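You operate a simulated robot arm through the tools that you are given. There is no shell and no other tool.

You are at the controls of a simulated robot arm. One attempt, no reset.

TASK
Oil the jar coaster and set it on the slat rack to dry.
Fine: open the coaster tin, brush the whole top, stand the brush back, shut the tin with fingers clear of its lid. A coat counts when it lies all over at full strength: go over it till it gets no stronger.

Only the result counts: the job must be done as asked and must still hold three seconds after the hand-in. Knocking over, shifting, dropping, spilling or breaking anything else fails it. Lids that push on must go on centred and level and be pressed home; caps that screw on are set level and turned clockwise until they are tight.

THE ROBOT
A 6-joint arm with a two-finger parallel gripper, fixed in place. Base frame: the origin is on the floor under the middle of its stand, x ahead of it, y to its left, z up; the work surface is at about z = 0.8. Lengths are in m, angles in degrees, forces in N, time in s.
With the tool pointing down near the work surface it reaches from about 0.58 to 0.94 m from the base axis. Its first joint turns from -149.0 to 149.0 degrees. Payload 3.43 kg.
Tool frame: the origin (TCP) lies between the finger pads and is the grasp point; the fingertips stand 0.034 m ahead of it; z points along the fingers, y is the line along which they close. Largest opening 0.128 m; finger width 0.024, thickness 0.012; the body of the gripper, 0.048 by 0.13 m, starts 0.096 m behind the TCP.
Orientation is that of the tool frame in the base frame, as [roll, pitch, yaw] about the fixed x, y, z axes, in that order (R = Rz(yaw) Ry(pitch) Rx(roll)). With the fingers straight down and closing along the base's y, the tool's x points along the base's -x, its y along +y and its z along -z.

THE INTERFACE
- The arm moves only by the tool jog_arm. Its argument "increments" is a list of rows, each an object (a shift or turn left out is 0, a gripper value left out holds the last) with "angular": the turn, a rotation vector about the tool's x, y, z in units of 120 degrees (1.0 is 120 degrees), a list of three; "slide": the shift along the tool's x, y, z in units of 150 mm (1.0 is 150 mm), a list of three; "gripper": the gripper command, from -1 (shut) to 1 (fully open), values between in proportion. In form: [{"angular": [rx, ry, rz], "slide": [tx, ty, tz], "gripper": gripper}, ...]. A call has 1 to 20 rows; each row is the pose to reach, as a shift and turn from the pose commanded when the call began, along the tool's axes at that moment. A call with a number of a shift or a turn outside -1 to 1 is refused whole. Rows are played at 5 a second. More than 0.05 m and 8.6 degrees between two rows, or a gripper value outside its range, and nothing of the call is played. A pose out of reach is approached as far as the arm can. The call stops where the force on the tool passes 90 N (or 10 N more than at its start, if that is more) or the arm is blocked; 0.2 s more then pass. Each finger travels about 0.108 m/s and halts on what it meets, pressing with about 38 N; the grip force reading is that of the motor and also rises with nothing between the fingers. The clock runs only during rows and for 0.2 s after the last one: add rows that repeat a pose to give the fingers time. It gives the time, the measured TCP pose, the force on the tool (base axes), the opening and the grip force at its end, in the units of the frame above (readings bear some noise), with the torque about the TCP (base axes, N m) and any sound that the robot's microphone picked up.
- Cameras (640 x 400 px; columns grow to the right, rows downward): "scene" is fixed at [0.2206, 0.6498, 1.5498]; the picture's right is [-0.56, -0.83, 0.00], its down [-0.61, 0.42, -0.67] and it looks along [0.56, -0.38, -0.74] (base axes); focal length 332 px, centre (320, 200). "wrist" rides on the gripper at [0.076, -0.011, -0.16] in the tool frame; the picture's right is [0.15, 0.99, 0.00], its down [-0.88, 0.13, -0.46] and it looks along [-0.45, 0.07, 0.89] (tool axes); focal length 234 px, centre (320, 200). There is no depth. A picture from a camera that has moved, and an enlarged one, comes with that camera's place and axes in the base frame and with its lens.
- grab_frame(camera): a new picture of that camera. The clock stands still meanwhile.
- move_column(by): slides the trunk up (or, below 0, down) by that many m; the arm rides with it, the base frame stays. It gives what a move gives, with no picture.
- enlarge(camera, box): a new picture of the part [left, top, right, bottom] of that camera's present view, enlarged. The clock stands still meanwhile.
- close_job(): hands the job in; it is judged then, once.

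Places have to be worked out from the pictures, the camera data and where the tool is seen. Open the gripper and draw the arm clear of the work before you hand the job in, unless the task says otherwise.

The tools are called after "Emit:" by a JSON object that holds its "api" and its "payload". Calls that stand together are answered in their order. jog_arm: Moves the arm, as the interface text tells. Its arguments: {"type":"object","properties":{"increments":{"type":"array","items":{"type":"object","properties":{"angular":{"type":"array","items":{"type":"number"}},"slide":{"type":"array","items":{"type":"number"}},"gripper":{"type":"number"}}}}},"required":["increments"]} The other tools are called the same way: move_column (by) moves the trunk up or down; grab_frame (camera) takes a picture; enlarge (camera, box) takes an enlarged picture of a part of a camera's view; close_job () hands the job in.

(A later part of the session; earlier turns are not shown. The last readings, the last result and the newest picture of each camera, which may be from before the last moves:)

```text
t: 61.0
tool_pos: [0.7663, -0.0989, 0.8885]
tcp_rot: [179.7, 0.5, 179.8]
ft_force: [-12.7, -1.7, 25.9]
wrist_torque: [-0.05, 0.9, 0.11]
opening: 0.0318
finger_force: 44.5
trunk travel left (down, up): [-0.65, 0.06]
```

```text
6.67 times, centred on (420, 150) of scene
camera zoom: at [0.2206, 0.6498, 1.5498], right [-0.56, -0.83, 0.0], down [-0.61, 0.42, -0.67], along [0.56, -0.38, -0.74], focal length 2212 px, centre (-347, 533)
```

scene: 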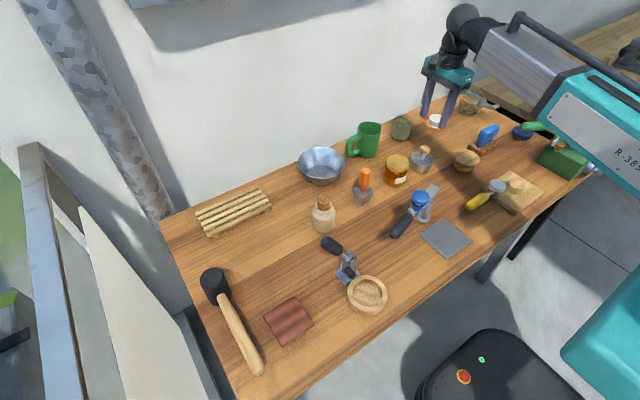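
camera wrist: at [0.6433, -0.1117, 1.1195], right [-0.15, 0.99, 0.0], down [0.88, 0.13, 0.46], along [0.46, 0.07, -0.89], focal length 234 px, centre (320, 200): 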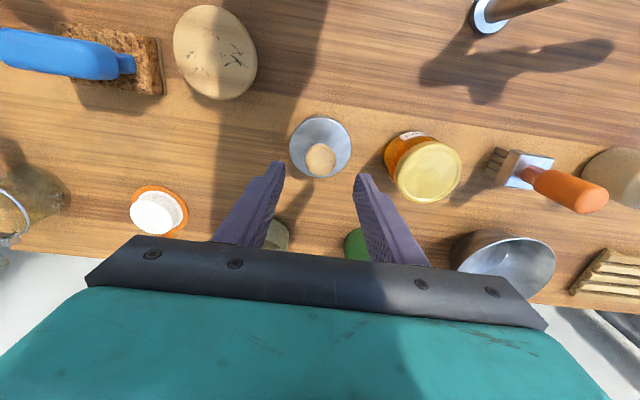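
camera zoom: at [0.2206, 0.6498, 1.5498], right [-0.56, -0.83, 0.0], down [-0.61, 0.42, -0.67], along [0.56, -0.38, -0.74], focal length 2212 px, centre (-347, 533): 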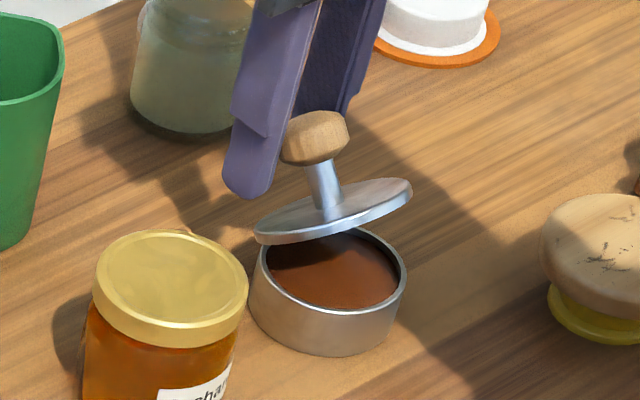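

The lid is at ~56°; the +26 N says the real arc runs higher (hinge ~42 mm from the knob axis, just outside the rim). With that corrected arc I continue to about 90°.

Emit:
{"api": "jog_arm", "payload": {"increments": [{"slide": [-0.004, 0, -0.012], "gripper": -1}, {"slide": [-0.0133, 0, -0.022]}, {"slide": [-0.029, 0, -0.019]}, {"slide": [-0.0447, 0, -0.0147]}, {"slide": [-0.06, 0, -0.01]}, {"slide": [-0.0747, 0, -0.0047]}, {"slide": [-0.09, 0, 0.001]}, {"slide": [-0.1047, 0, 0.008]}, {"slide": [-0.119, 0, 0.015]}, {"slide": [-0.1333, 0, 0.0227]}, {"slide": [-0.147, 0, 0.031]}, {"slide": [-0.16, 0, 0.0407]}, {"slide": [-0.173, 0, 0.05]}, {"slide": [-0.1853, 0, 0.0607]}, {"slide": [-0.1853, 0, 0.0607]}]}}

Emit:
{"api": "enlarge", "payload": {"camera": "wrist", "box": [240, 100, 400, 230]}}

Emit:
{"api": "enlarge", "payload": {"camera": "scene", "box": [390, 120, 450, 180]}}

```text
t: 64.2
tool_pos: [0.7972, -0.0984, 0.8776]
tcp_rot: [179.7, 0.3, 179.9]
ft_force: [-0.5, 0.4, -0.4]
wrist_torque: [-0.03, -0.01, 0.01]
opening: 0.0
finger_force: 33.0
trunk travel left (down, up): [-0.65, 0.06]
```

```text
3.08 times, centred on (320, 165) of wrist
camera zoom: at [0.7195, -0.1102, 1.0366], right [-0.14, 0.99, 0.0], down [0.88, 0.13, 0.46], along [0.46, 0.07, -0.89], focal length 720 px, centre (320, 308)
```

zoom: 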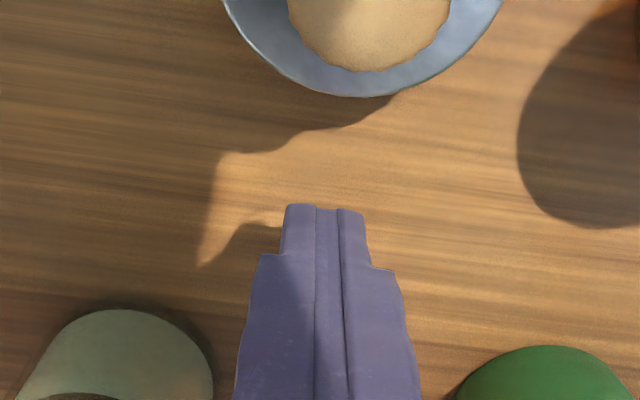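

```text
6.67 times, centred on (420, 150) of scene
camera zoom: at [0.2206, 0.6498, 1.5498], right [-0.56, -0.83, 0.0], down [-0.61, 0.42, -0.67], along [0.56, -0.38, -0.74], focal length 2212 px, centre (-347, 533)
```

zoom: 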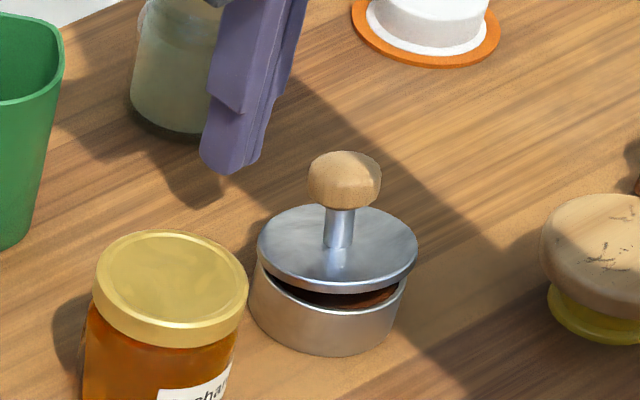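

The knob slipped out of the pads and the lid dropped back to ~18°. I raise the closed fingers clear and see where the lid comes to rest.

Emit:
{"api": "jog_arm", "payload": {"increments": [{"slide": [0, 0, -0.05]}, {"slide": [0, 0, -0.15]}, {"slide": [0, 0, -0.26]}, {"slide": [0, 0, -0.38]}, {"slide": [0, 0, -0.48]}, {"slide": [0, 0, -0.53]}]}}

Emit:
{"api": "enlarge", "payload": {"camera": "scene", "box": [390, 120, 450, 180]}}

Emit:
{"api": "grab_frame", "payload": {"camera": "wrist"}}

```text
t: 65.6
tool_pos: [0.7978, -0.098, 0.9562]
tcp_rot: [179.7, 0.3, 180.0]
ft_force: [0.1, -0.1, -0.6]
wrist_torque: [0.02, 0.0, -0.02]
opening: 0.0
finger_force: 33.3
trunk travel left (down, up): [-0.65, 0.06]
```

```text
6.67 times, centred on (420, 150) of scene
camera zoom: at [0.2206, 0.6498, 1.5498], right [-0.56, -0.83, 0.0], down [-0.61, 0.42, -0.67], along [0.56, -0.38, -0.74], focal length 2212 px, centre (-347, 533)
```

zoom: 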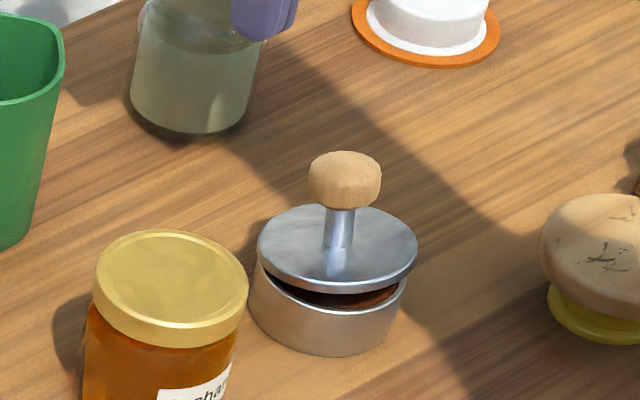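

```text
taken
camera wrist: at [0.7196, -0.1105, 1.1169], right [-0.14, 0.99, 0.01], down [0.88, 0.13, 0.46], along [0.46, 0.07, -0.89], focal length 234 px, centre (320, 200)
```

wrist: 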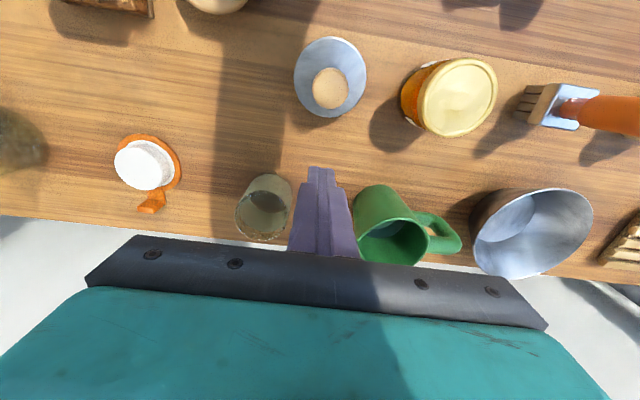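

The lid rests at roughly 11° (its plug catches on the rim), and it falls shut when released below 90°. I return over the knob with open fingers and will regrip, following the arc in short steps while nulling the radial force.

Emit:
{"api": "jog_arm", "payload": {"increments": [{"slide": [0.03, 0, 0], "gripper": -0.05}, {"slide": [0.1, 0, 0]}, {"slide": [0.19, 0, 0]}, {"slide": [0.29, 0, 0]}, {"slide": [0.39, 0, 0]}, {"slide": [0.46, 0, 0]}, {"slide": [0.485, 0, 0]}, {"slide": [0.485, 0, 0.04]}, {"slide": [0.485, 0, 0.1]}, {"slide": [0.485, 0, 0.16]}, {"slide": [0.485, 0, 0.2]}, {"slide": [0.485, 0, 0.2]}]}}

Emit:
{"api": "enlarge", "payload": {"camera": "wrist", "box": [260, 110, 380, 220]}}

Emit:
{"api": "enlarge", "payload": {"camera": "scene", "box": [390, 120, 450, 180]}}

```text
t: 68.2
tool_pos: [0.7251, -0.1018, 0.9265]
tcp_rot: [179.7, 0.4, 179.9]
ft_force: [0.0, 0.4, 0.0]
wrist_torque: [0.0, -0.02, -0.02]
opening: 0.0605
finger_force: 0.1
trunk travel left (down, up): [-0.65, 0.06]
```

```text
3.64 times, centred on (320, 165) of wrist
camera zoom: at [0.6466, -0.1112, 1.0863], right [-0.14, 0.99, 0.0], down [0.88, 0.13, 0.46], along [0.46, 0.07, -0.89], focal length 852 px, centre (320, 327)
```

zoom: 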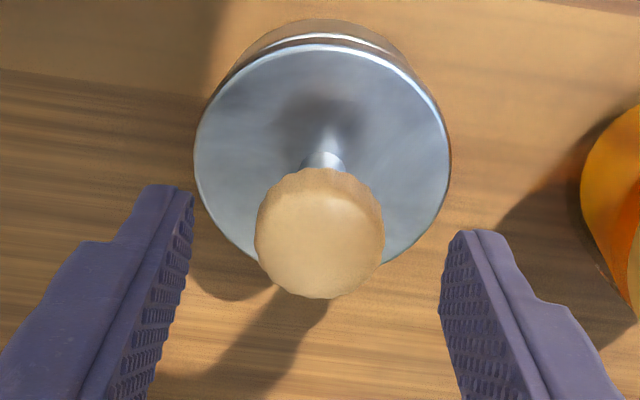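

```text
6.67 times, centred on (420, 150) of scene
camera zoom: at [0.2206, 0.6498, 1.5498], right [-0.56, -0.83, 0.0], down [-0.61, 0.42, -0.67], along [0.56, -0.38, -0.74], focal length 2212 px, centre (-347, 533)
```

zoom: 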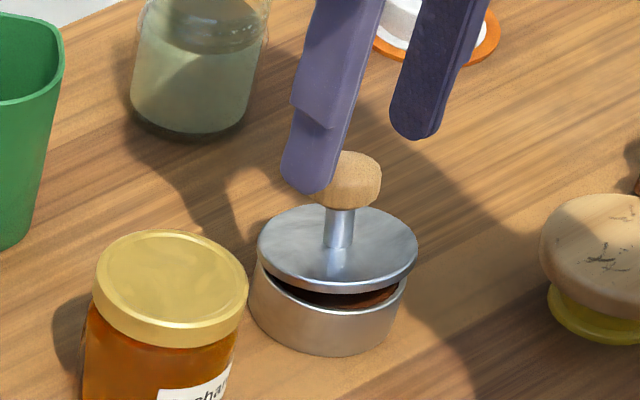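

Emit:
{"api": "jog_arm", "payload": {"increments": [{"slide": [-0.005, 0, 0.03], "gripper": -0.05}, {"slide": [-0.01, 0.003, 0.09]}, {"slide": [-0.01, 0.005, 0.16]}, {"slide": [-0.01, 0.005, 0.23]}, {"slide": [-0.01, 0.005, 0.29]}, {"slide": [-0.01, 0.005, 0.33]}, {"slide": [-0.01, 0.005, 0.35]}, {"slide": [-0.01, 0.005, 0.35], "gripper": -0.3}, {"slide": [-0.01, 0.005, 0.35], "gripper": -0.6}, {"slide": [-0.01, 0.005, 0.35], "gripper": -1}, {"slide": [-0.01, 0.005, 0.35], "gripper": -1}, {"slide": [-0.01, 0.005, 0.35], "gripper": -1}]}}

Emit:
{"api": "enlarge", "payload": {"camera": "scene", "box": [390, 120, 450, 180]}}

```text
t: 70.8
tool_pos: [0.7258, -0.0996, 0.8723]
tcp_rot: [179.7, 0.3, 179.9]
ft_force: [-0.2, -4.3, -2.4]
wrist_torque: [-0.44, 0.06, 0.01]
opening: 0.0319
finger_force: 44.7
trunk travel left (down, up): [-0.65, 0.06]
```

```text
6.67 times, centred on (420, 150) of scene
camera zoom: at [0.2206, 0.6498, 1.5498], right [-0.56, -0.83, 0.0], down [-0.61, 0.42, -0.67], along [0.56, -0.38, -0.74], focal length 2212 px, centre (-347, 533)
```

zoom: 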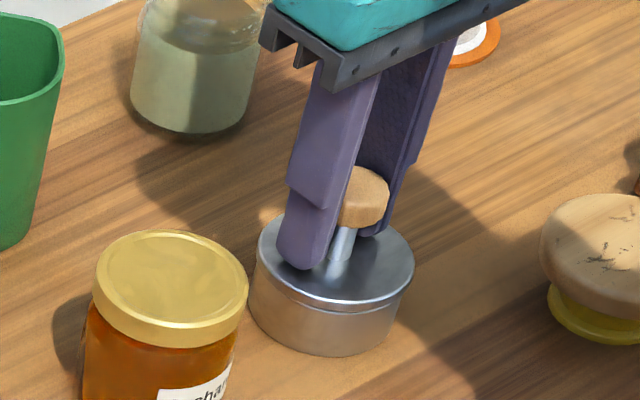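

My fingertips pressed the tilted lid back down while descending. I reopen, recentre on the knob (5 mm toward −x, 1 mm up) and regrip before following the arc.

Emit:
{"api": "jog_arm", "payload": {"increments": [{"slide": [0, 0, 0], "gripper": -0.3}, {"slide": [0.01, -0.003, -0.01], "gripper": -0.3}, {"slide": [0.025, -0.003, -0.01], "gripper": -0.3}, {"slide": [0.035, -0.003, -0.01], "gripper": -0.3}, {"slide": [0.035, -0.003, -0.01], "gripper": -0.6}, {"slide": [0.035, -0.003, -0.01], "gripper": -1}, {"slide": [0.035, -0.003, -0.01], "gripper": -1}, {"slide": [0.035, -0.003, -0.01], "gripper": -1}]}}

Emit:
{"api": "enlarge", "payload": {"camera": "scene", "box": [390, 120, 450, 180]}}

Emit:
{"api": "enlarge", "payload": {"camera": "wrist", "box": [260, 130, 380, 230]}}

```text
t: 72.6
tool_pos: [0.7214, -0.1004, 0.8733]
tcp_rot: [179.8, 0.2, 179.9]
ft_force: [-0.2, -0.5, 0.0]
wrist_torque: [-0.47, -0.06, 0.03]
opening: 0.0322
finger_force: 45.2
trunk travel left (down, up): [-0.65, 0.06]
```

```text
6.67 times, centred on (420, 150) of scene
camera zoom: at [0.2206, 0.6498, 1.5498], right [-0.56, -0.83, 0.0], down [-0.61, 0.42, -0.67], along [0.56, -0.38, -0.74], focal length 2212 px, centre (-347, 533)
```

zoom: 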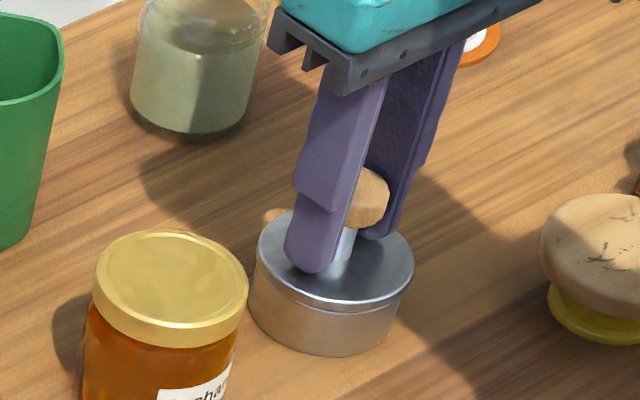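

```text
4.00 times, centred on (320, 180) of wrist
camera zoom: at [0.643, -0.1106, 1.0345], right [-0.14, 0.99, 0.0], down [0.88, 0.13, 0.46], along [0.46, 0.07, -0.89], focal length 937 px, centre (320, 280)
```

zoom: 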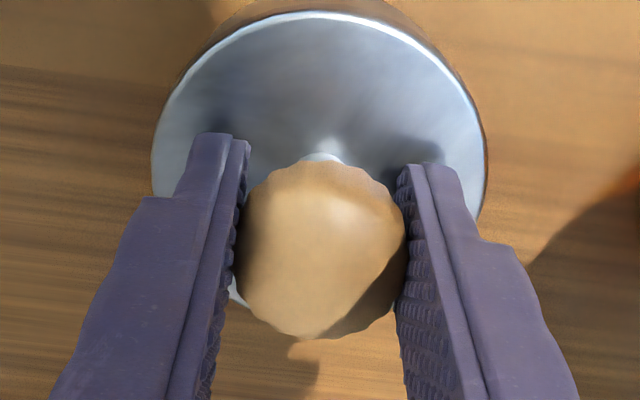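

Clean, force-free grip at (0.7214, 0.8733). First 20° of the arc.

Emit:
{"api": "jog_arm", "payload": {"increments": [{"slide": [-0.011, 0, -0.011], "gripper": -1}, {"slide": [-0.0227, 0, -0.0213]}, {"slide": [-0.035, 0, -0.031]}, {"slide": [-0.0467, 0, -0.0407]}, {"slide": [-0.06, 0, -0.05]}, {"slide": [-0.0727, 0, -0.058]}, {"slide": [-0.087, 0, -0.066]}, {"slide": [-0.1007, 0, -0.0733]}, {"slide": [-0.1007, 0, -0.0733]}]}}

Emit:
{"api": "enlarge", "payload": {"camera": "scene", "box": [390, 120, 450, 180]}}

```text
t: 74.6
tool_pos: [0.7353, -0.0997, 0.8858]
tcp_rot: [179.6, 0.1, 179.9]
ft_force: [-15.5, -0.4, -12.7]
wrist_torque: [-0.21, 1.14, 0.03]
opening: 0.0317
finger_force: 45.2
trunk travel left (down, up): [-0.65, 0.06]
```

```text
6.67 times, centred on (420, 150) of scene
camera zoom: at [0.2206, 0.6498, 1.5498], right [-0.56, -0.83, 0.0], down [-0.61, 0.42, -0.67], along [0.56, -0.38, -0.74], focal length 2212 px, centre (-347, 533)
```

zoom: 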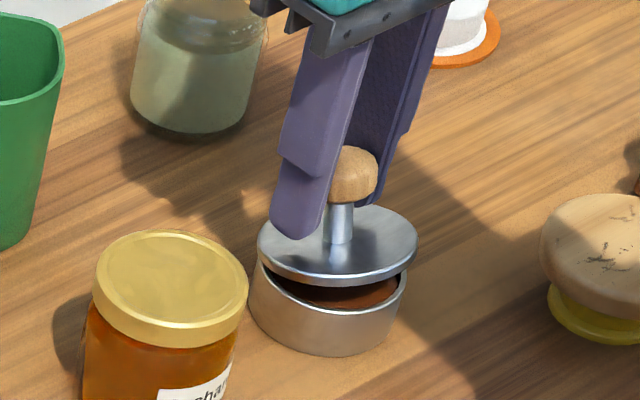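

Forces are mostly the pads' twisting friction; the radial part is under 5 N, so this arc model fits. I continue to about 60°.

Emit:
{"api": "jog_arm", "payload": {"increments": [{"slide": [-0.014, 0, -0.006], "gripper": -1}, {"slide": [-0.0287, 0, -0.012]}, {"slide": [-0.043, 0, -0.017]}, {"slide": [-0.058, 0, -0.022]}, {"slide": [-0.073, 0, -0.026]}, {"slide": [-0.0887, 0, -0.0293]}, {"slide": [-0.104, 0, -0.032]}, {"slide": [-0.1193, 0, -0.034]}, {"slide": [-0.135, 0, -0.0352]}, {"slide": [-0.1507, 0, -0.036]}, {"slide": [-0.166, 0, -0.036]}, {"slide": [-0.1813, 0, -0.0353]}, {"slide": [-0.197, 0, -0.0337]}, {"slide": [-0.2127, 0, -0.0313]}, {"slide": [-0.228, 0, -0.0286]}, {"slide": [-0.2433, 0, -0.0253]}, {"slide": [-0.2433, 0, -0.0253]}]}}

Emit:
{"api": "enlarge", "payload": {"camera": "scene", "box": [390, 120, 450, 180]}}

Emit:
{"api": "enlarge", "payload": {"camera": "wrist", "box": [240, 100, 400, 230]}}

```text
t: 78.2
tool_pos: [0.7693, -0.0994, 0.892]
tcp_rot: [179.5, 0.2, 179.9]
ft_force: [-17.8, -5.6, 17.4]
wrist_torque: [-0.06, 1.11, 0.14]
opening: 0.0317
finger_force: 44.7
trunk travel left (down, up): [-0.65, 0.06]
```

```text
6.67 times, centred on (420, 150) of scene
camera zoom: at [0.2206, 0.6498, 1.5498], right [-0.56, -0.83, 0.0], down [-0.61, 0.42, -0.67], along [0.56, -0.38, -0.74], focal length 2212 px, centre (-347, 533)
```

zoom: 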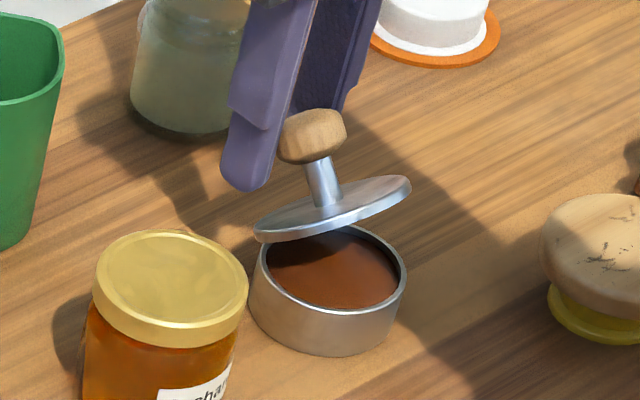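

```text
3.08 times, centred on (320, 165) of wrist
camera zoom: at [0.6919, -0.1106, 1.0517], right [-0.14, 0.99, 0.01], down [0.88, 0.13, 0.46], along [0.45, 0.07, -0.89], focal length 720 px, centre (320, 308)
```

zoom: 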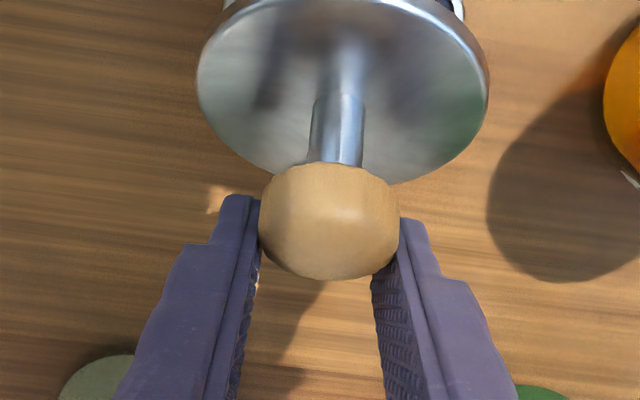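

The lid is at roughly 60° and still held. Refitting the circle gives a hinge near (0.760, 0.8425); I advance another 20° with a small tangential lead and check.

Emit:
{"api": "jog_arm", "payload": {"increments": [{"slide": [-0.0163, 0, -0.006], "gripper": -1}, {"slide": [-0.0327, 0, -0.0107]}, {"slide": [-0.046, 0, -0.005]}, {"slide": [-0.06, 0, 0.0007]}, {"slide": [-0.073, 0, 0.0075]}, {"slide": [-0.086, 0, 0.0147]}, {"slide": [-0.098, 0, 0.0228]}, {"slide": [-0.1107, 0, 0.0313]}, {"slide": [-0.1107, 0, 0.0313]}]}}

Emit:
{"api": "enlarge", "payload": {"camera": "scene", "box": [390, 120, 450, 180]}}

Emit:
{"api": "enlarge", "payload": {"camera": "wrist", "box": [240, 100, 400, 230]}}

```text
t: 80.2
tool_pos: [0.7897, -0.0995, 0.8857]
tcp_rot: [179.7, 0.4, 179.9]
ft_force: [0.7, -0.4, -0.4]
wrist_torque: [0.02, -0.01, 0.0]
opening: 0.0
finger_force: 33.2
trunk travel left (down, up): [-0.65, 0.06]
```

```text
6.67 times, centred on (420, 150) of scene
camera zoom: at [0.2206, 0.6498, 1.5498], right [-0.56, -0.83, 0.0], down [-0.61, 0.42, -0.67], along [0.56, -0.38, -0.74], focal length 2212 px, centre (-347, 533)
```

zoom: 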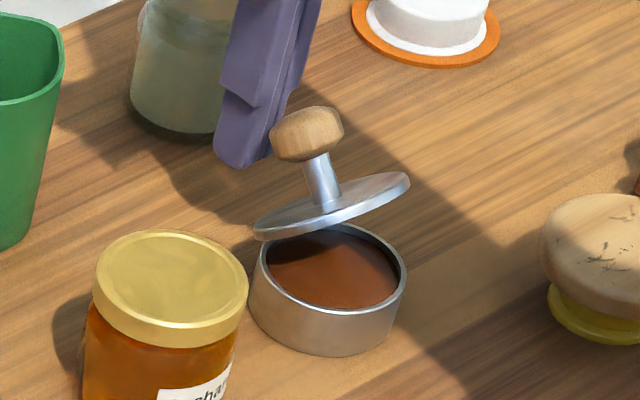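

```text
3.08 times, centred on (320, 165) of wrist
camera zoom: at [0.7116, -0.11, 1.0455], right [-0.14, 0.99, 0.01], down [0.88, 0.13, 0.46], along [0.46, 0.07, -0.89], focal length 720 px, centre (320, 308)
```

zoom: 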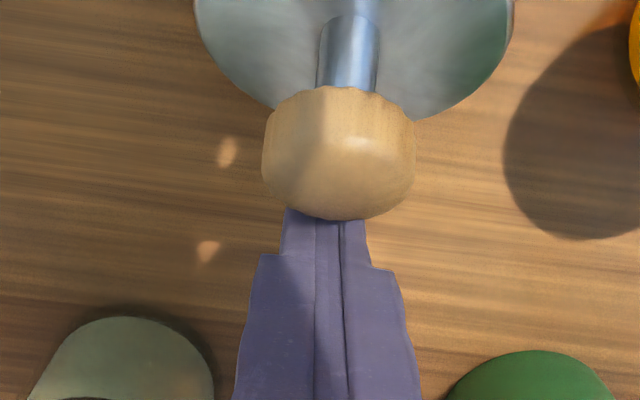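

The pads slipped off again, but this time the lid stayed standing at about 50° — the hinge has friction. Now I can push its underside: I lift clear, pass over to the −x side with closed fingers, and come down in front of the raised plate.

Emit:
{"api": "jog_arm", "payload": {"increments": [{"slide": [0, 0, -0.06], "gripper": -1}, {"slide": [0, 0, -0.16]}, {"slide": [0, 0, -0.28]}, {"slide": [0, 0, -0.4]}, {"slide": [0, 0, -0.52]}, {"slide": [0.03, 0, -0.6]}, {"slide": [0.1, 0, -0.64]}, {"slide": [0.2, 0, -0.64]}, {"slide": [0.31, 0, -0.64]}, {"slide": [0.42, 0, -0.64]}, {"slide": [0.53, 0, -0.64]}, {"slide": [0.63, 0, -0.64]}, {"slide": [0.68, 0, -0.64]}, {"slide": [0.7, 0, -0.64]}]}}

Emit:
{"api": "grab_frame", "payload": {"camera": "wrist"}}

Emit:
{"api": "enlarge", "payload": {"camera": "scene", "box": [390, 120, 450, 180]}}

```text
t: 83.2
tool_pos: [0.6829, -0.0999, 0.982]
tcp_rot: [179.6, 0.3, 179.9]
ft_force: [0.2, 0.2, 0.5]
wrist_torque: [-0.01, -0.01, 0.0]
opening: 0.0
finger_force: 32.8
trunk travel left (down, up): [-0.65, 0.06]
```

```text
taken
camera wrist: at [0.6049, -0.1108, 1.1412], right [-0.14, 0.99, 0.0], down [0.88, 0.13, 0.46], along [0.46, 0.07, -0.89], focal length 234 px, centre (320, 200)
```

wrist: 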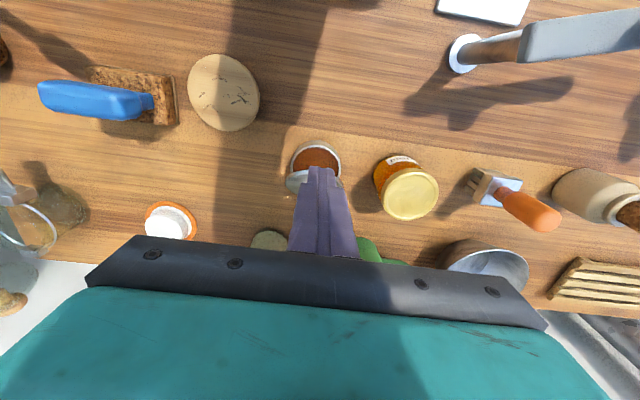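

```text
6.67 times, centred on (420, 150) of scene
camera zoom: at [0.2206, 0.6498, 1.5498], right [-0.56, -0.83, 0.0], down [-0.61, 0.42, -0.67], along [0.56, -0.38, -0.74], focal length 2212 px, centre (-347, 533)
```

zoom: 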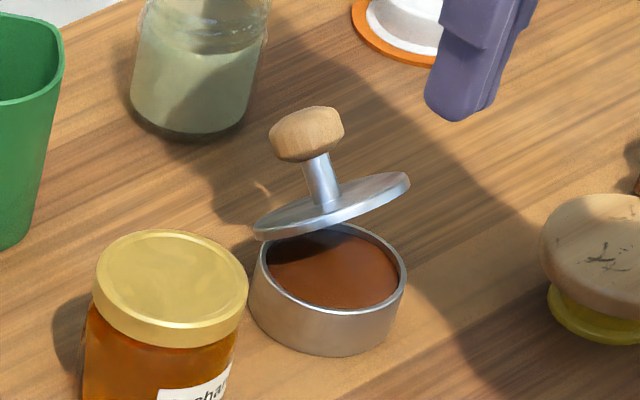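

The lid holds at ~45°. I drop the closed fingers in front of the plate (x≈0.672, tips about 35 mm above the rim).

Emit:
{"api": "jog_arm", "payload": {"increments": [{"slide": [0.04, 0, 0.04]}, {"slide": [0.073, 0, 0.12]}, {"slide": [0.073, 0, 0.22]}, {"slide": [0.073, 0, 0.32]}, {"slide": [0.073, 0, 0.42]}, {"slide": [0.073, 0, 0.49]}, {"slide": [0.073, 0, 0.513]}]}}

Emit:
{"api": "jog_arm", "payload": {"increments": [{"slide": [-0.03, 0, 0]}, {"slide": [-0.08, 0, 0]}, {"slide": [-0.14, 0, 0]}, {"slide": [-0.2, 0, 0]}, {"slide": [-0.26, 0, 0]}, {"slide": [-0.32, 0, 0]}, {"slide": [-0.38, 0, 0]}, {"slide": [-0.44, 0, 0]}, {"slide": [-0.48, 0, 0]}, {"slide": [-0.5, 0, 0]}]}}

Emit:
{"api": "enlarge", "payload": {"camera": "scene", "box": [390, 120, 450, 180]}}

```text
t: 84.8
tool_pos: [0.6729, -0.098, 0.904]
tcp_rot: [179.7, 0.3, 179.9]
ft_force: [0.1, -0.2, 0.2]
wrist_torque: [0.01, 0.03, -0.01]
opening: 0.0
finger_force: 33.1
trunk travel left (down, up): [-0.65, 0.06]
```

```text
t: 87.0
tool_pos: [0.7489, -0.1, 0.9055]
tcp_rot: [179.8, 0.3, 179.9]
ft_force: [-0.6, -0.5, 0.5]
wrist_torque: [0.0, 0.0, -0.01]
opening: 0.0
finger_force: 33.4
trunk travel left (down, up): [-0.65, 0.06]
```

```text
6.67 times, centred on (420, 150) of scene
camera zoom: at [0.2206, 0.6498, 1.5498], right [-0.56, -0.83, 0.0], down [-0.61, 0.42, -0.67], along [0.56, -0.38, -0.74], focal length 2212 px, centre (-347, 533)
```

zoom: 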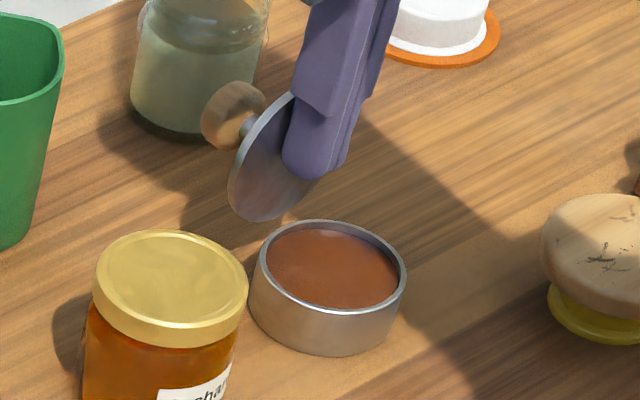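

The lid is swung open past vertical and the oil is exposed. I nudge it a little further for brush clearance, watching the force.

Emit:
{"api": "jog_arm", "payload": {"increments": [{"slide": [-0.03, 0, 0]}, {"slide": [-0.06, 0, 0]}, {"slide": [-0.09, 0, 0]}, {"slide": [-0.11, 0, 0]}, {"slide": [-0.11, 0, 0]}]}}

Emit:
{"api": "enlarge", "payload": {"camera": "scene", "box": [390, 120, 450, 180]}}

```text
t: 88.2
tool_pos: [0.7578, -0.1, 0.9048]
tcp_rot: [179.6, -0.5, 179.9]
ft_force: [-35.2, -1.8, -4.2]
wrist_torque: [-0.14, 1.29, -0.06]
opening: 0.0003
finger_force: 33.3
trunk travel left (down, up): [-0.65, 0.06]
```

```text
6.67 times, centred on (420, 150) of scene
camera zoom: at [0.2206, 0.6498, 1.5498], right [-0.56, -0.83, 0.0], down [-0.61, 0.42, -0.67], along [0.56, -0.38, -0.74], focal length 2212 px, centre (-347, 533)
```

zoom: 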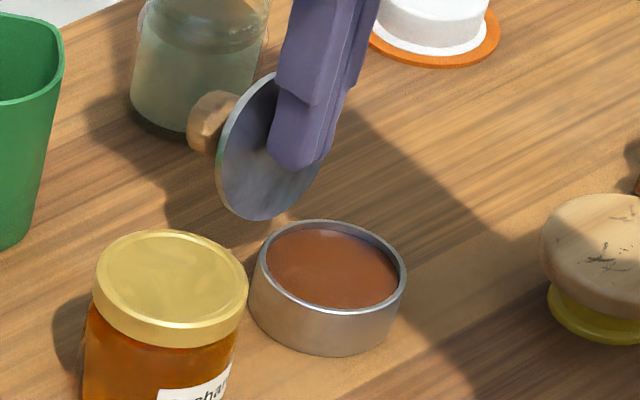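

The lid hit its stop (35 N) at about 105°, fully open, tin unmoved. I back off and go up, then head for the brush.

Emit:
{"api": "jog_arm", "payload": {"increments": [{"slide": [0.05, 0, 0]}, {"slide": [0.15, 0, 0]}, {"slide": [0.26, 0, 0]}, {"slide": [0.34, 0, -0.03]}, {"slide": [0.37, 0, -0.12]}, {"slide": [0.37, 0, -0.24]}, {"slide": [0.37, 0, -0.37]}, {"slide": [0.37, 0, -0.5]}, {"slide": [0.37, 0, -0.63]}, {"slide": [0.37, 0, -0.76]}, {"slide": [0.37, 0, -0.88]}, {"slide": [0.37, 0, -0.96]}, {"slide": [0.37, 0, -1.0]}]}}

Emit:
{"api": "jog_arm", "payload": {"increments": [{"slide": [0, 0.05, 0], "gripper": 0.2}, {"slide": [0, 0.13, 0]}, {"slide": [0, 0.24, 0]}, {"slide": [0, 0.36, 0]}, {"slide": [0, 0.5, 0]}, {"slide": [0, 0.64, 0]}, {"slide": [0, 0.77, 0]}, {"slide": [0, 0.88, 0]}, {"slide": [0, 0.96, 0]}, {"slide": [0, 1.0, 0]}]}}

Emit:
{"api": "grab_frame", "payload": {"camera": "wrist"}}

Emit:
{"api": "enlarge", "payload": {"camera": "scene", "box": [380, 110, 460, 180]}}

```text
t: 91.0
tool_pos: [0.7086, -0.0996, 1.0542]
tcp_rot: [179.7, 0.2, 179.9]
ft_force: [-0.1, -1.2, -0.4]
wrist_torque: [0.01, -0.01, 0.03]
opening: 0.0002
finger_force: 32.8
trunk travel left (down, up): [-0.65, 0.06]
```

```text
t: 93.2
tool_pos: [0.7089, 0.051, 1.0552]
tcp_rot: [179.7, 0.3, 180.0]
ft_force: [0.7, -0.9, -0.6]
wrist_torque: [0.04, -0.03, -0.01]
opening: 0.0767
finger_force: 0.0
trunk travel left (down, up): [-0.65, 0.06]
```

```text
taken
camera wrist: at [0.6314, 0.0399, 1.2158], right [-0.14, 0.99, 0.0], down [0.88, 0.13, 0.46], along [0.46, 0.07, -0.89], focal length 234 px, centre (320, 200)
```

wrist: 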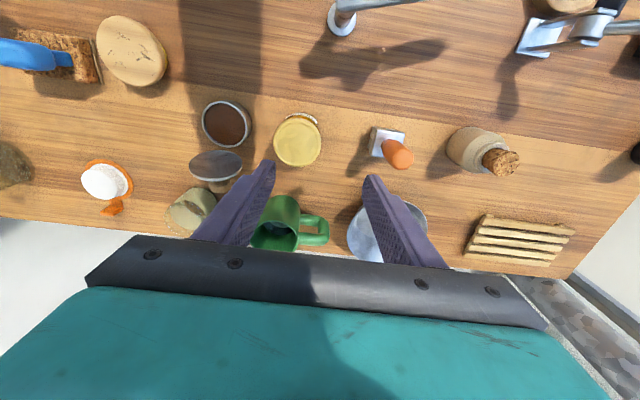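

```text
5.71 times, centred on (420, 145) of scene
camera zoom: at [0.2206, 0.6498, 1.5498], right [-0.56, -0.83, 0.0], down [-0.61, 0.42, -0.67], along [0.56, -0.38, -0.74], focal length 1896 px, centre (-251, 514)
```

zoom: 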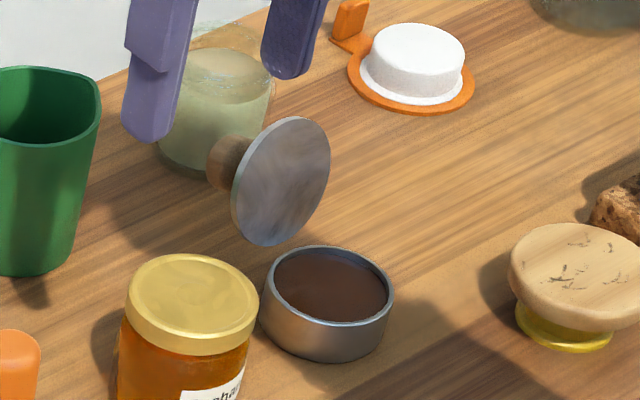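

The lid stays open on its own. I move over the brush and check alignment.

Emit:
{"api": "jog_arm", "payload": {"increments": [{"slide": [0, 0.05, 0], "gripper": 0.0}, {"slide": [0, 0.13, 0]}, {"slide": [0, 0.24, 0]}, {"slide": [0, 0.36, 0]}, {"slide": [0, 0.5, 0]}, {"slide": [0, 0.6, 0]}, {"slide": [0, 0.68, 0]}, {"slide": [0, 0.713, 0]}, {"slide": [0, 0.713, 0]}]}}

Emit:
{"api": "grab_frame", "payload": {"camera": "wrist"}}

Emit:
{"api": "enlarge", "payload": {"camera": "wrist", "box": [270, 110, 370, 200]}}

Emit:
{"api": "enlarge", "payload": {"camera": "scene", "box": [330, 130, 400, 215]}}

```text
t: 95.2
tool_pos: [0.709, 0.1567, 1.0547]
tcp_rot: [179.8, 0.3, 179.9]
ft_force: [0.0, 0.1, -0.6]
wrist_torque: [0.03, -0.02, -0.01]
opening: 0.0641
finger_force: 0.0
trunk travel left (down, up): [-0.65, 0.06]
```

```text
taken
camera wrist: at [0.6305, 0.1453, 1.2152], right [-0.14, 0.99, 0.0], down [0.88, 0.13, 0.46], along [0.46, 0.07, -0.89], focal length 234 px, centre (320, 200)
```

wrist: 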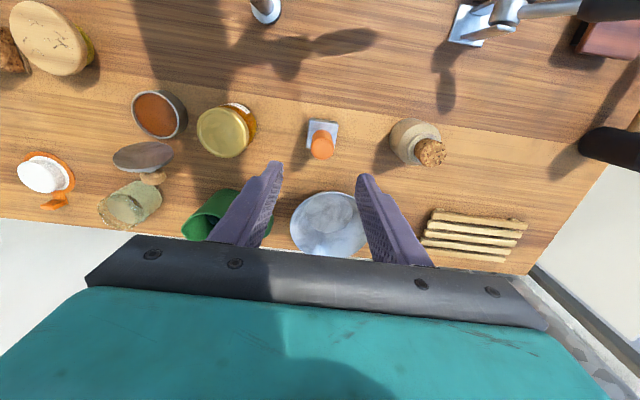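

```text
4.44 times, centred on (320, 155) of wrist
camera zoom: at [0.6305, 0.1453, 1.2152], right [-0.14, 0.99, 0.0], down [0.88, 0.13, 0.46], along [0.46, 0.07, -0.89], focal length 1041 px, centre (320, 400)
```

zoom: 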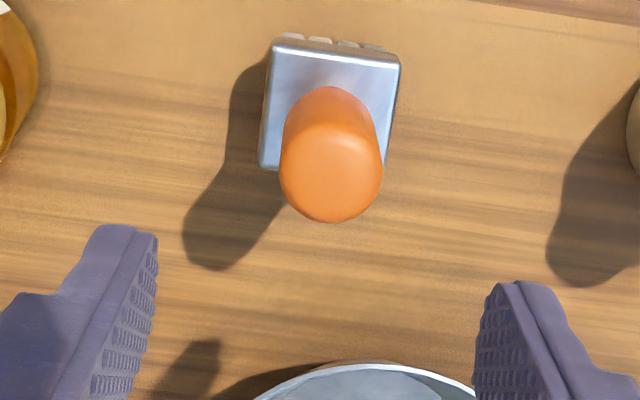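

```text
4.71 times, centred on (365, 172) of scene
camera zoom: at [0.2206, 0.6498, 1.5498], right [-0.56, -0.83, 0.0], down [-0.61, 0.42, -0.67], along [0.56, -0.38, -0.74], focal length 1562 px, centre (108, 329)
```

zoom: 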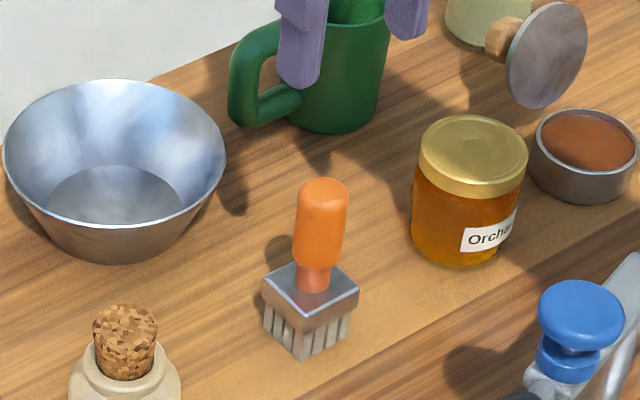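

Brush handle axis is at about (0.708, 0.161), handle top near z≈0.923. I descend around the handle, y corrected by +4.5 mm.

Emit:
{"api": "jog_arm", "payload": {"increments": [{"slide": [0.003, 0.015, 0.03]}, {"slide": [0.003, 0.03, 0.1]}, {"slide": [0.003, 0.03, 0.2]}, {"slide": [0.003, 0.03, 0.32]}, {"slide": [0.003, 0.03, 0.44]}, {"slide": [0.003, 0.03, 0.54]}, {"slide": [0.003, 0.03, 0.62]}, {"slide": [0.003, 0.03, 0.67]}, {"slide": [0.003, 0.03, 0.68]}]}}

Emit:
{"api": "enlarge", "payload": {"camera": "wrist", "box": [260, 110, 380, 220]}}

```text
t: 97.2
tool_pos: [0.7083, 0.1615, 0.9539]
tcp_rot: [179.7, 0.3, 180.0]
ft_force: [0.2, 0.0, 0.2]
wrist_torque: [-0.01, -0.01, 0.03]
opening: 0.0639
finger_force: 0.1
trunk travel left (down, up): [-0.65, 0.06]
```

```text
3.64 times, centred on (320, 165) of wrist
camera zoom: at [0.6304, 0.1508, 1.1139], right [-0.14, 0.99, 0.0], down [0.88, 0.13, 0.46], along [0.46, 0.07, -0.89], focal length 852 px, centre (320, 327)
```

zoom: 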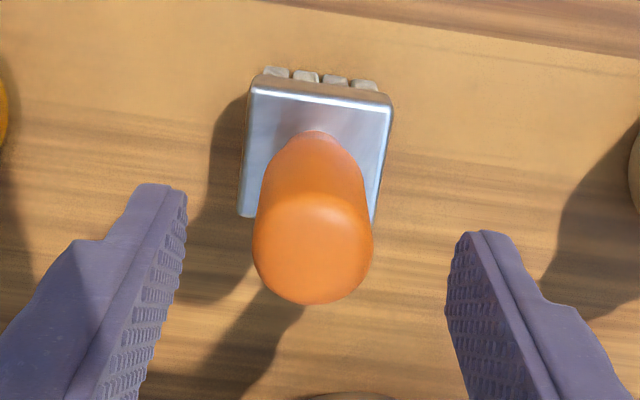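

Emit:
{"api": "jog_arm", "payload": {"increments": [{"slide": [0, -0.003, 0.03]}, {"slide": [0, -0.006, 0.1]}, {"slide": [0, -0.006, 0.19]}, {"slide": [0, -0.006, 0.28]}, {"slide": [0, -0.006, 0.36]}, {"slide": [0, -0.006, 0.41]}, {"slide": [0, -0.006, 0.426]}, {"slide": [0, -0.006, 0.426]}]}}

Emit:
{"api": "enlarge", "payload": {"camera": "scene", "box": [330, 130, 400, 215]}}

Emit:
{"api": "enlarge", "payload": {"camera": "wrist", "box": [260, 110, 380, 220]}}

```text
t: 99.0
tool_pos: [0.7088, 0.1606, 0.8896]
tcp_rot: [179.6, 0.3, 179.9]
ft_force: [0.1, -0.8, -0.8]
wrist_torque: [-0.02, -0.01, -0.01]
opening: 0.0641
finger_force: 0.1
trunk travel left (down, up): [-0.65, 0.06]
```

```text
4.71 times, centred on (365, 172) of scene
camera zoom: at [0.2206, 0.6498, 1.5498], right [-0.56, -0.83, 0.0], down [-0.61, 0.42, -0.67], along [0.56, -0.38, -0.74], focal length 1562 px, centre (108, 329)
```

zoom: 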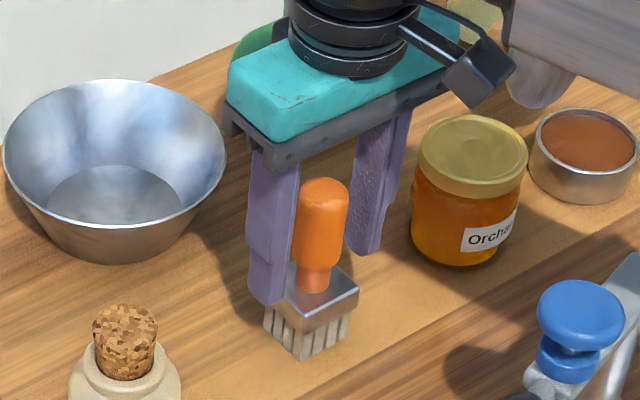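

```text
3.64 times, centred on (320, 165) of wrist
camera zoom: at [0.6314, 0.1503, 1.0502], right [-0.14, 0.99, 0.0], down [0.88, 0.13, 0.46], along [0.46, 0.07, -0.89], focal length 852 px, centre (320, 327)
```

zoom: 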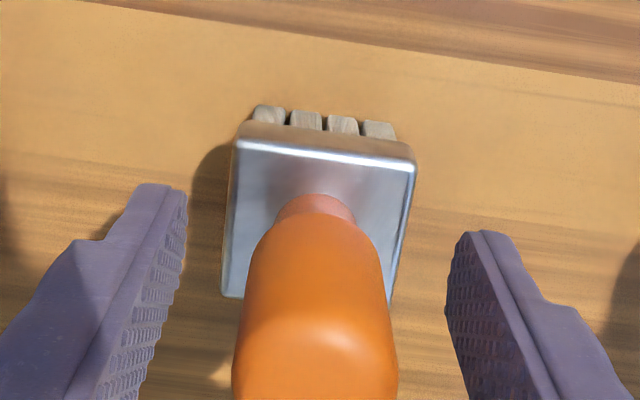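

The fingers are centred round the handle. I close on it; this pose (0.7088, 0.1606, 0.890) is the return pose for standing the brush back.

Emit:
{"api": "jog_arm", "payload": {"increments": [{"slide": [0, -0.004, 0], "gripper": -0.25}, {"slide": [0, -0.004, 0], "gripper": -0.5}, {"slide": [0, -0.004, 0], "gripper": -0.8}, {"slide": [0, -0.004, 0], "gripper": -1}, {"slide": [0, -0.004, 0], "gripper": -1}, {"slide": [0, -0.004, 0], "gripper": -1}]}}

Emit:
{"api": "jog_arm", "payload": {"increments": [{"slide": [0, 0, -0.03]}, {"slide": [0, 0, -0.1]}, {"slide": [0, 0, -0.2]}, {"slide": [0, 0, -0.32]}, {"slide": [0, 0, -0.44]}, {"slide": [0, 0, -0.55]}, {"slide": [0, 0, -0.64]}, {"slide": [0, 0, -0.69]}, {"slide": [0, 0, -0.7]}]}}

Emit:
{"api": "grab_frame", "payload": {"camera": "scene"}}

Emit:
{"api": "enlarge", "payload": {"camera": "scene", "box": [320, 90, 420, 215]}}

```text
t: 100.4
tool_pos: [0.709, 0.1611, 0.8893]
tcp_rot: [179.7, 0.4, 179.9]
ft_force: [0.0, -1.1, 0.4]
wrist_torque: [-0.05, -0.03, 0.02]
opening: 0.0285
finger_force: 37.7
trunk travel left (down, up): [-0.65, 0.06]
```

```text
t: 102.4
tool_pos: [0.7072, 0.1591, 0.9947]
tcp_rot: [179.6, 0.3, 179.9]
ft_force: [0.1, 0.3, -0.5]
wrist_torque: [-0.05, 0.0, 0.01]
opening: 0.0285
finger_force: 38.1
trunk travel left (down, up): [-0.65, 0.06]
```

```text
taken
```

scene: 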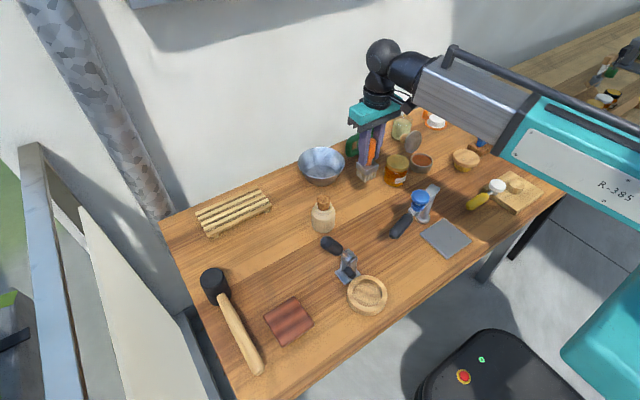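

```text
3.20 times, centred on (370, 152) of scene
camera zoom: at [0.2206, 0.6498, 1.5498], right [-0.56, -0.83, 0.0], down [-0.61, 0.42, -0.67], along [0.56, -0.38, -0.74], focal length 1062 px, centre (160, 352)
```

zoom: 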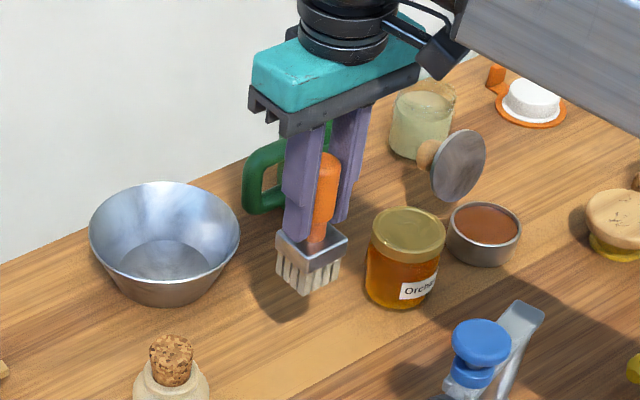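

Brush lifted cleanly. I raise it above jar height and carry it toward the tin at about (0.720, −0.100).

Emit:
{"api": "jog_arm", "payload": {"increments": [{"slide": [0, 0, -0.05]}, {"slide": [0, -0.02, -0.14]}, {"slide": [0, -0.08, -0.23]}, {"slide": [-0.01, -0.17, -0.28]}, {"slide": [-0.02, -0.29, -0.3]}, {"slide": [-0.03, -0.42, -0.3]}, {"slide": [-0.04, -0.55, -0.3]}, {"slide": [-0.05, -0.68, -0.3]}, {"slide": [-0.06, -0.8, -0.3]}, {"slide": [-0.07, -0.9, -0.3]}, {"slide": [-0.08, -0.97, -0.3]}, {"slide": [-0.08, -1.0, -0.3]}]}}

Emit:
{"api": "jog_arm", "payload": {"increments": [{"slide": [0, -0.04, 0]}, {"slide": [0, -0.12, 0]}, {"slide": [0, -0.22, 0]}, {"slide": [0, -0.34, 0]}, {"slide": [0, -0.46, 0]}, {"slide": [0, -0.57, 0]}, {"slide": [0, -0.66, 0]}, {"slide": [0, -0.71, 0]}, {"slide": [0, -0.727, 0]}, {"slide": [0, -0.727, 0]}]}}

Emit:
{"api": "enlarge", "payload": {"camera": "scene", "box": [370, 80, 470, 180]}}

Emit:
{"api": "grab_frame", "payload": {"camera": "wrist"}}

```text
t: 105.0
tool_pos: [0.7204, 0.0096, 1.0389]
tcp_rot: [179.7, 0.3, 180.0]
ft_force: [0.1, 0.8, -1.7]
wrist_torque: [0.02, -0.01, 0.01]
opening: 0.0287
finger_force: 38.1
trunk travel left (down, up): [-0.65, 0.06]
```

```text
t: 107.2
tool_pos: [0.72, -0.0999, 1.0357]
tcp_rot: [179.7, 0.3, 179.7]
ft_force: [0.5, 0.1, -0.3]
wrist_torque: [-0.02, 0.0, -0.01]
opening: 0.0287
finger_force: 38.4
trunk travel left (down, up): [-0.65, 0.06]
```

```text
4.00 times, centred on (420, 130) of scene
camera zoom: at [0.2206, 0.6498, 1.5498], right [-0.56, -0.83, 0.0], down [-0.61, 0.42, -0.67], along [0.56, -0.38, -0.74], focal length 1328 px, centre (-80, 480)
```

zoom: 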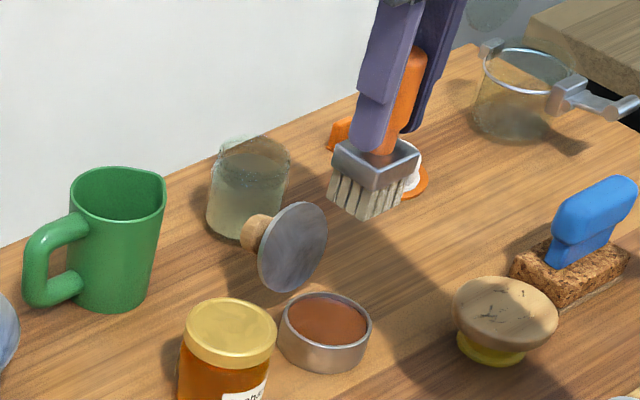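

```text
taken
camera wrist: at [0.6419, -0.1105, 1.1966], right [-0.14, 0.99, 0.0], down [0.88, 0.13, 0.46], along [0.46, 0.07, -0.89], focal length 234 px, centre (320, 200)
```

wrist: 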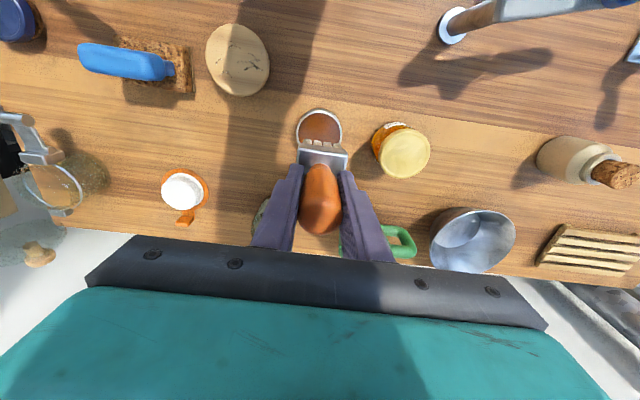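

Emit:
{"api": "enlarge", "payload": {"camera": "wrist", "box": [270, 95, 370, 185]}}

Emit:
{"api": "enlarge", "payload": {"camera": "scene", "box": [400, 110, 450, 180]}}

```text
4.44 times, centred on (320, 140) of wrist
camera zoom: at [0.6419, -0.1105, 1.1966], right [-0.14, 0.99, 0.0], down [0.88, 0.13, 0.46], along [0.46, 0.07, -0.89], focal length 1041 px, centre (320, 467)
```

zoom: 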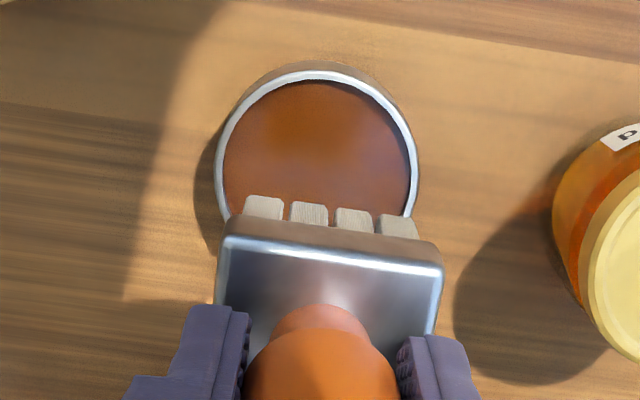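

```text
5.71 times, centred on (425, 145) of scene
camera zoom: at [0.2206, 0.6498, 1.5498], right [-0.56, -0.83, 0.0], down [-0.61, 0.42, -0.67], along [0.56, -0.38, -0.74], focal length 1896 px, centre (-280, 514)
```

zoom: 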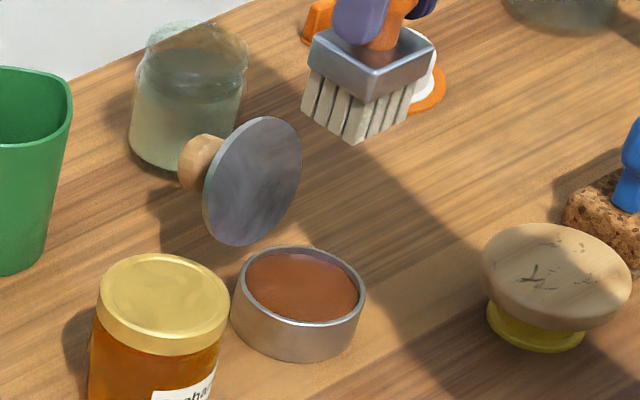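

The tin's inner opening is about 64 mm and the bristle block about 42 mm square, so it fits if centred; the numbers put the tin at (0.719, −0.1005). I lower to just above the rim and verify.

Emit:
{"api": "jog_arm", "payload": {"increments": [{"slide": [0.003, -0.003, 0.03]}, {"slide": [0.005, -0.004, 0.1]}, {"slide": [0.005, -0.004, 0.2]}, {"slide": [0.005, -0.004, 0.31]}, {"slide": [0.005, -0.004, 0.42]}, {"slide": [0.005, -0.004, 0.52]}, {"slide": [0.005, -0.004, 0.6]}, {"slide": [0.005, -0.004, 0.64]}, {"slide": [0.005, -0.004, 0.65]}]}}

Emit:
{"api": "enlarge", "payload": {"camera": "scene", "box": [395, 110, 445, 180]}}

Emit:
{"api": "enlarge", "payload": {"camera": "wrist", "box": [270, 95, 370, 185]}}

```text
t: 109.2
tool_pos: [0.7179, -0.0987, 0.9407]
tcp_rot: [179.6, 0.3, 179.8]
ft_force: [0.0, 1.4, -0.8]
wrist_torque: [-0.02, -0.03, -0.04]
opening: 0.0287
finger_force: 38.3
trunk travel left (down, up): [-0.65, 0.06]
```

```text
5.71 times, centred on (420, 145) of scene
camera zoom: at [0.2206, 0.6498, 1.5498], right [-0.56, -0.83, 0.0], down [-0.61, 0.42, -0.67], along [0.56, -0.38, -0.74], focal length 1896 px, centre (-251, 514)
```

zoom: 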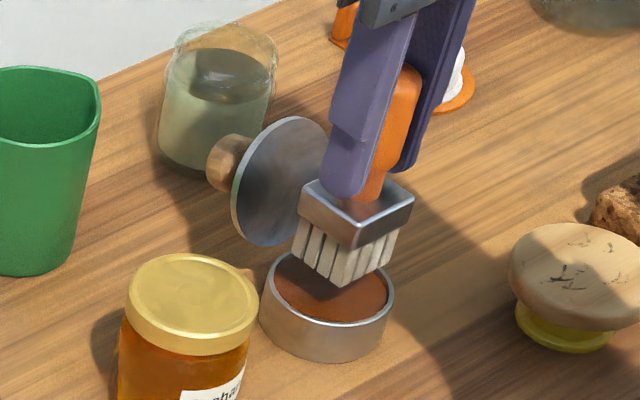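

```text
4.44 times, centred on (320, 140) of wrist
camera zoom: at [0.6409, -0.1101, 1.1003], right [-0.14, 0.99, 0.01], down [0.88, 0.13, 0.46], along [0.46, 0.07, -0.89], focal length 1041 px, centre (320, 467)
```

zoom: 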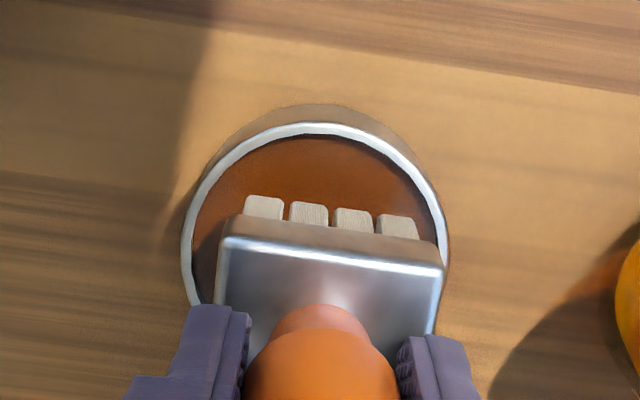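

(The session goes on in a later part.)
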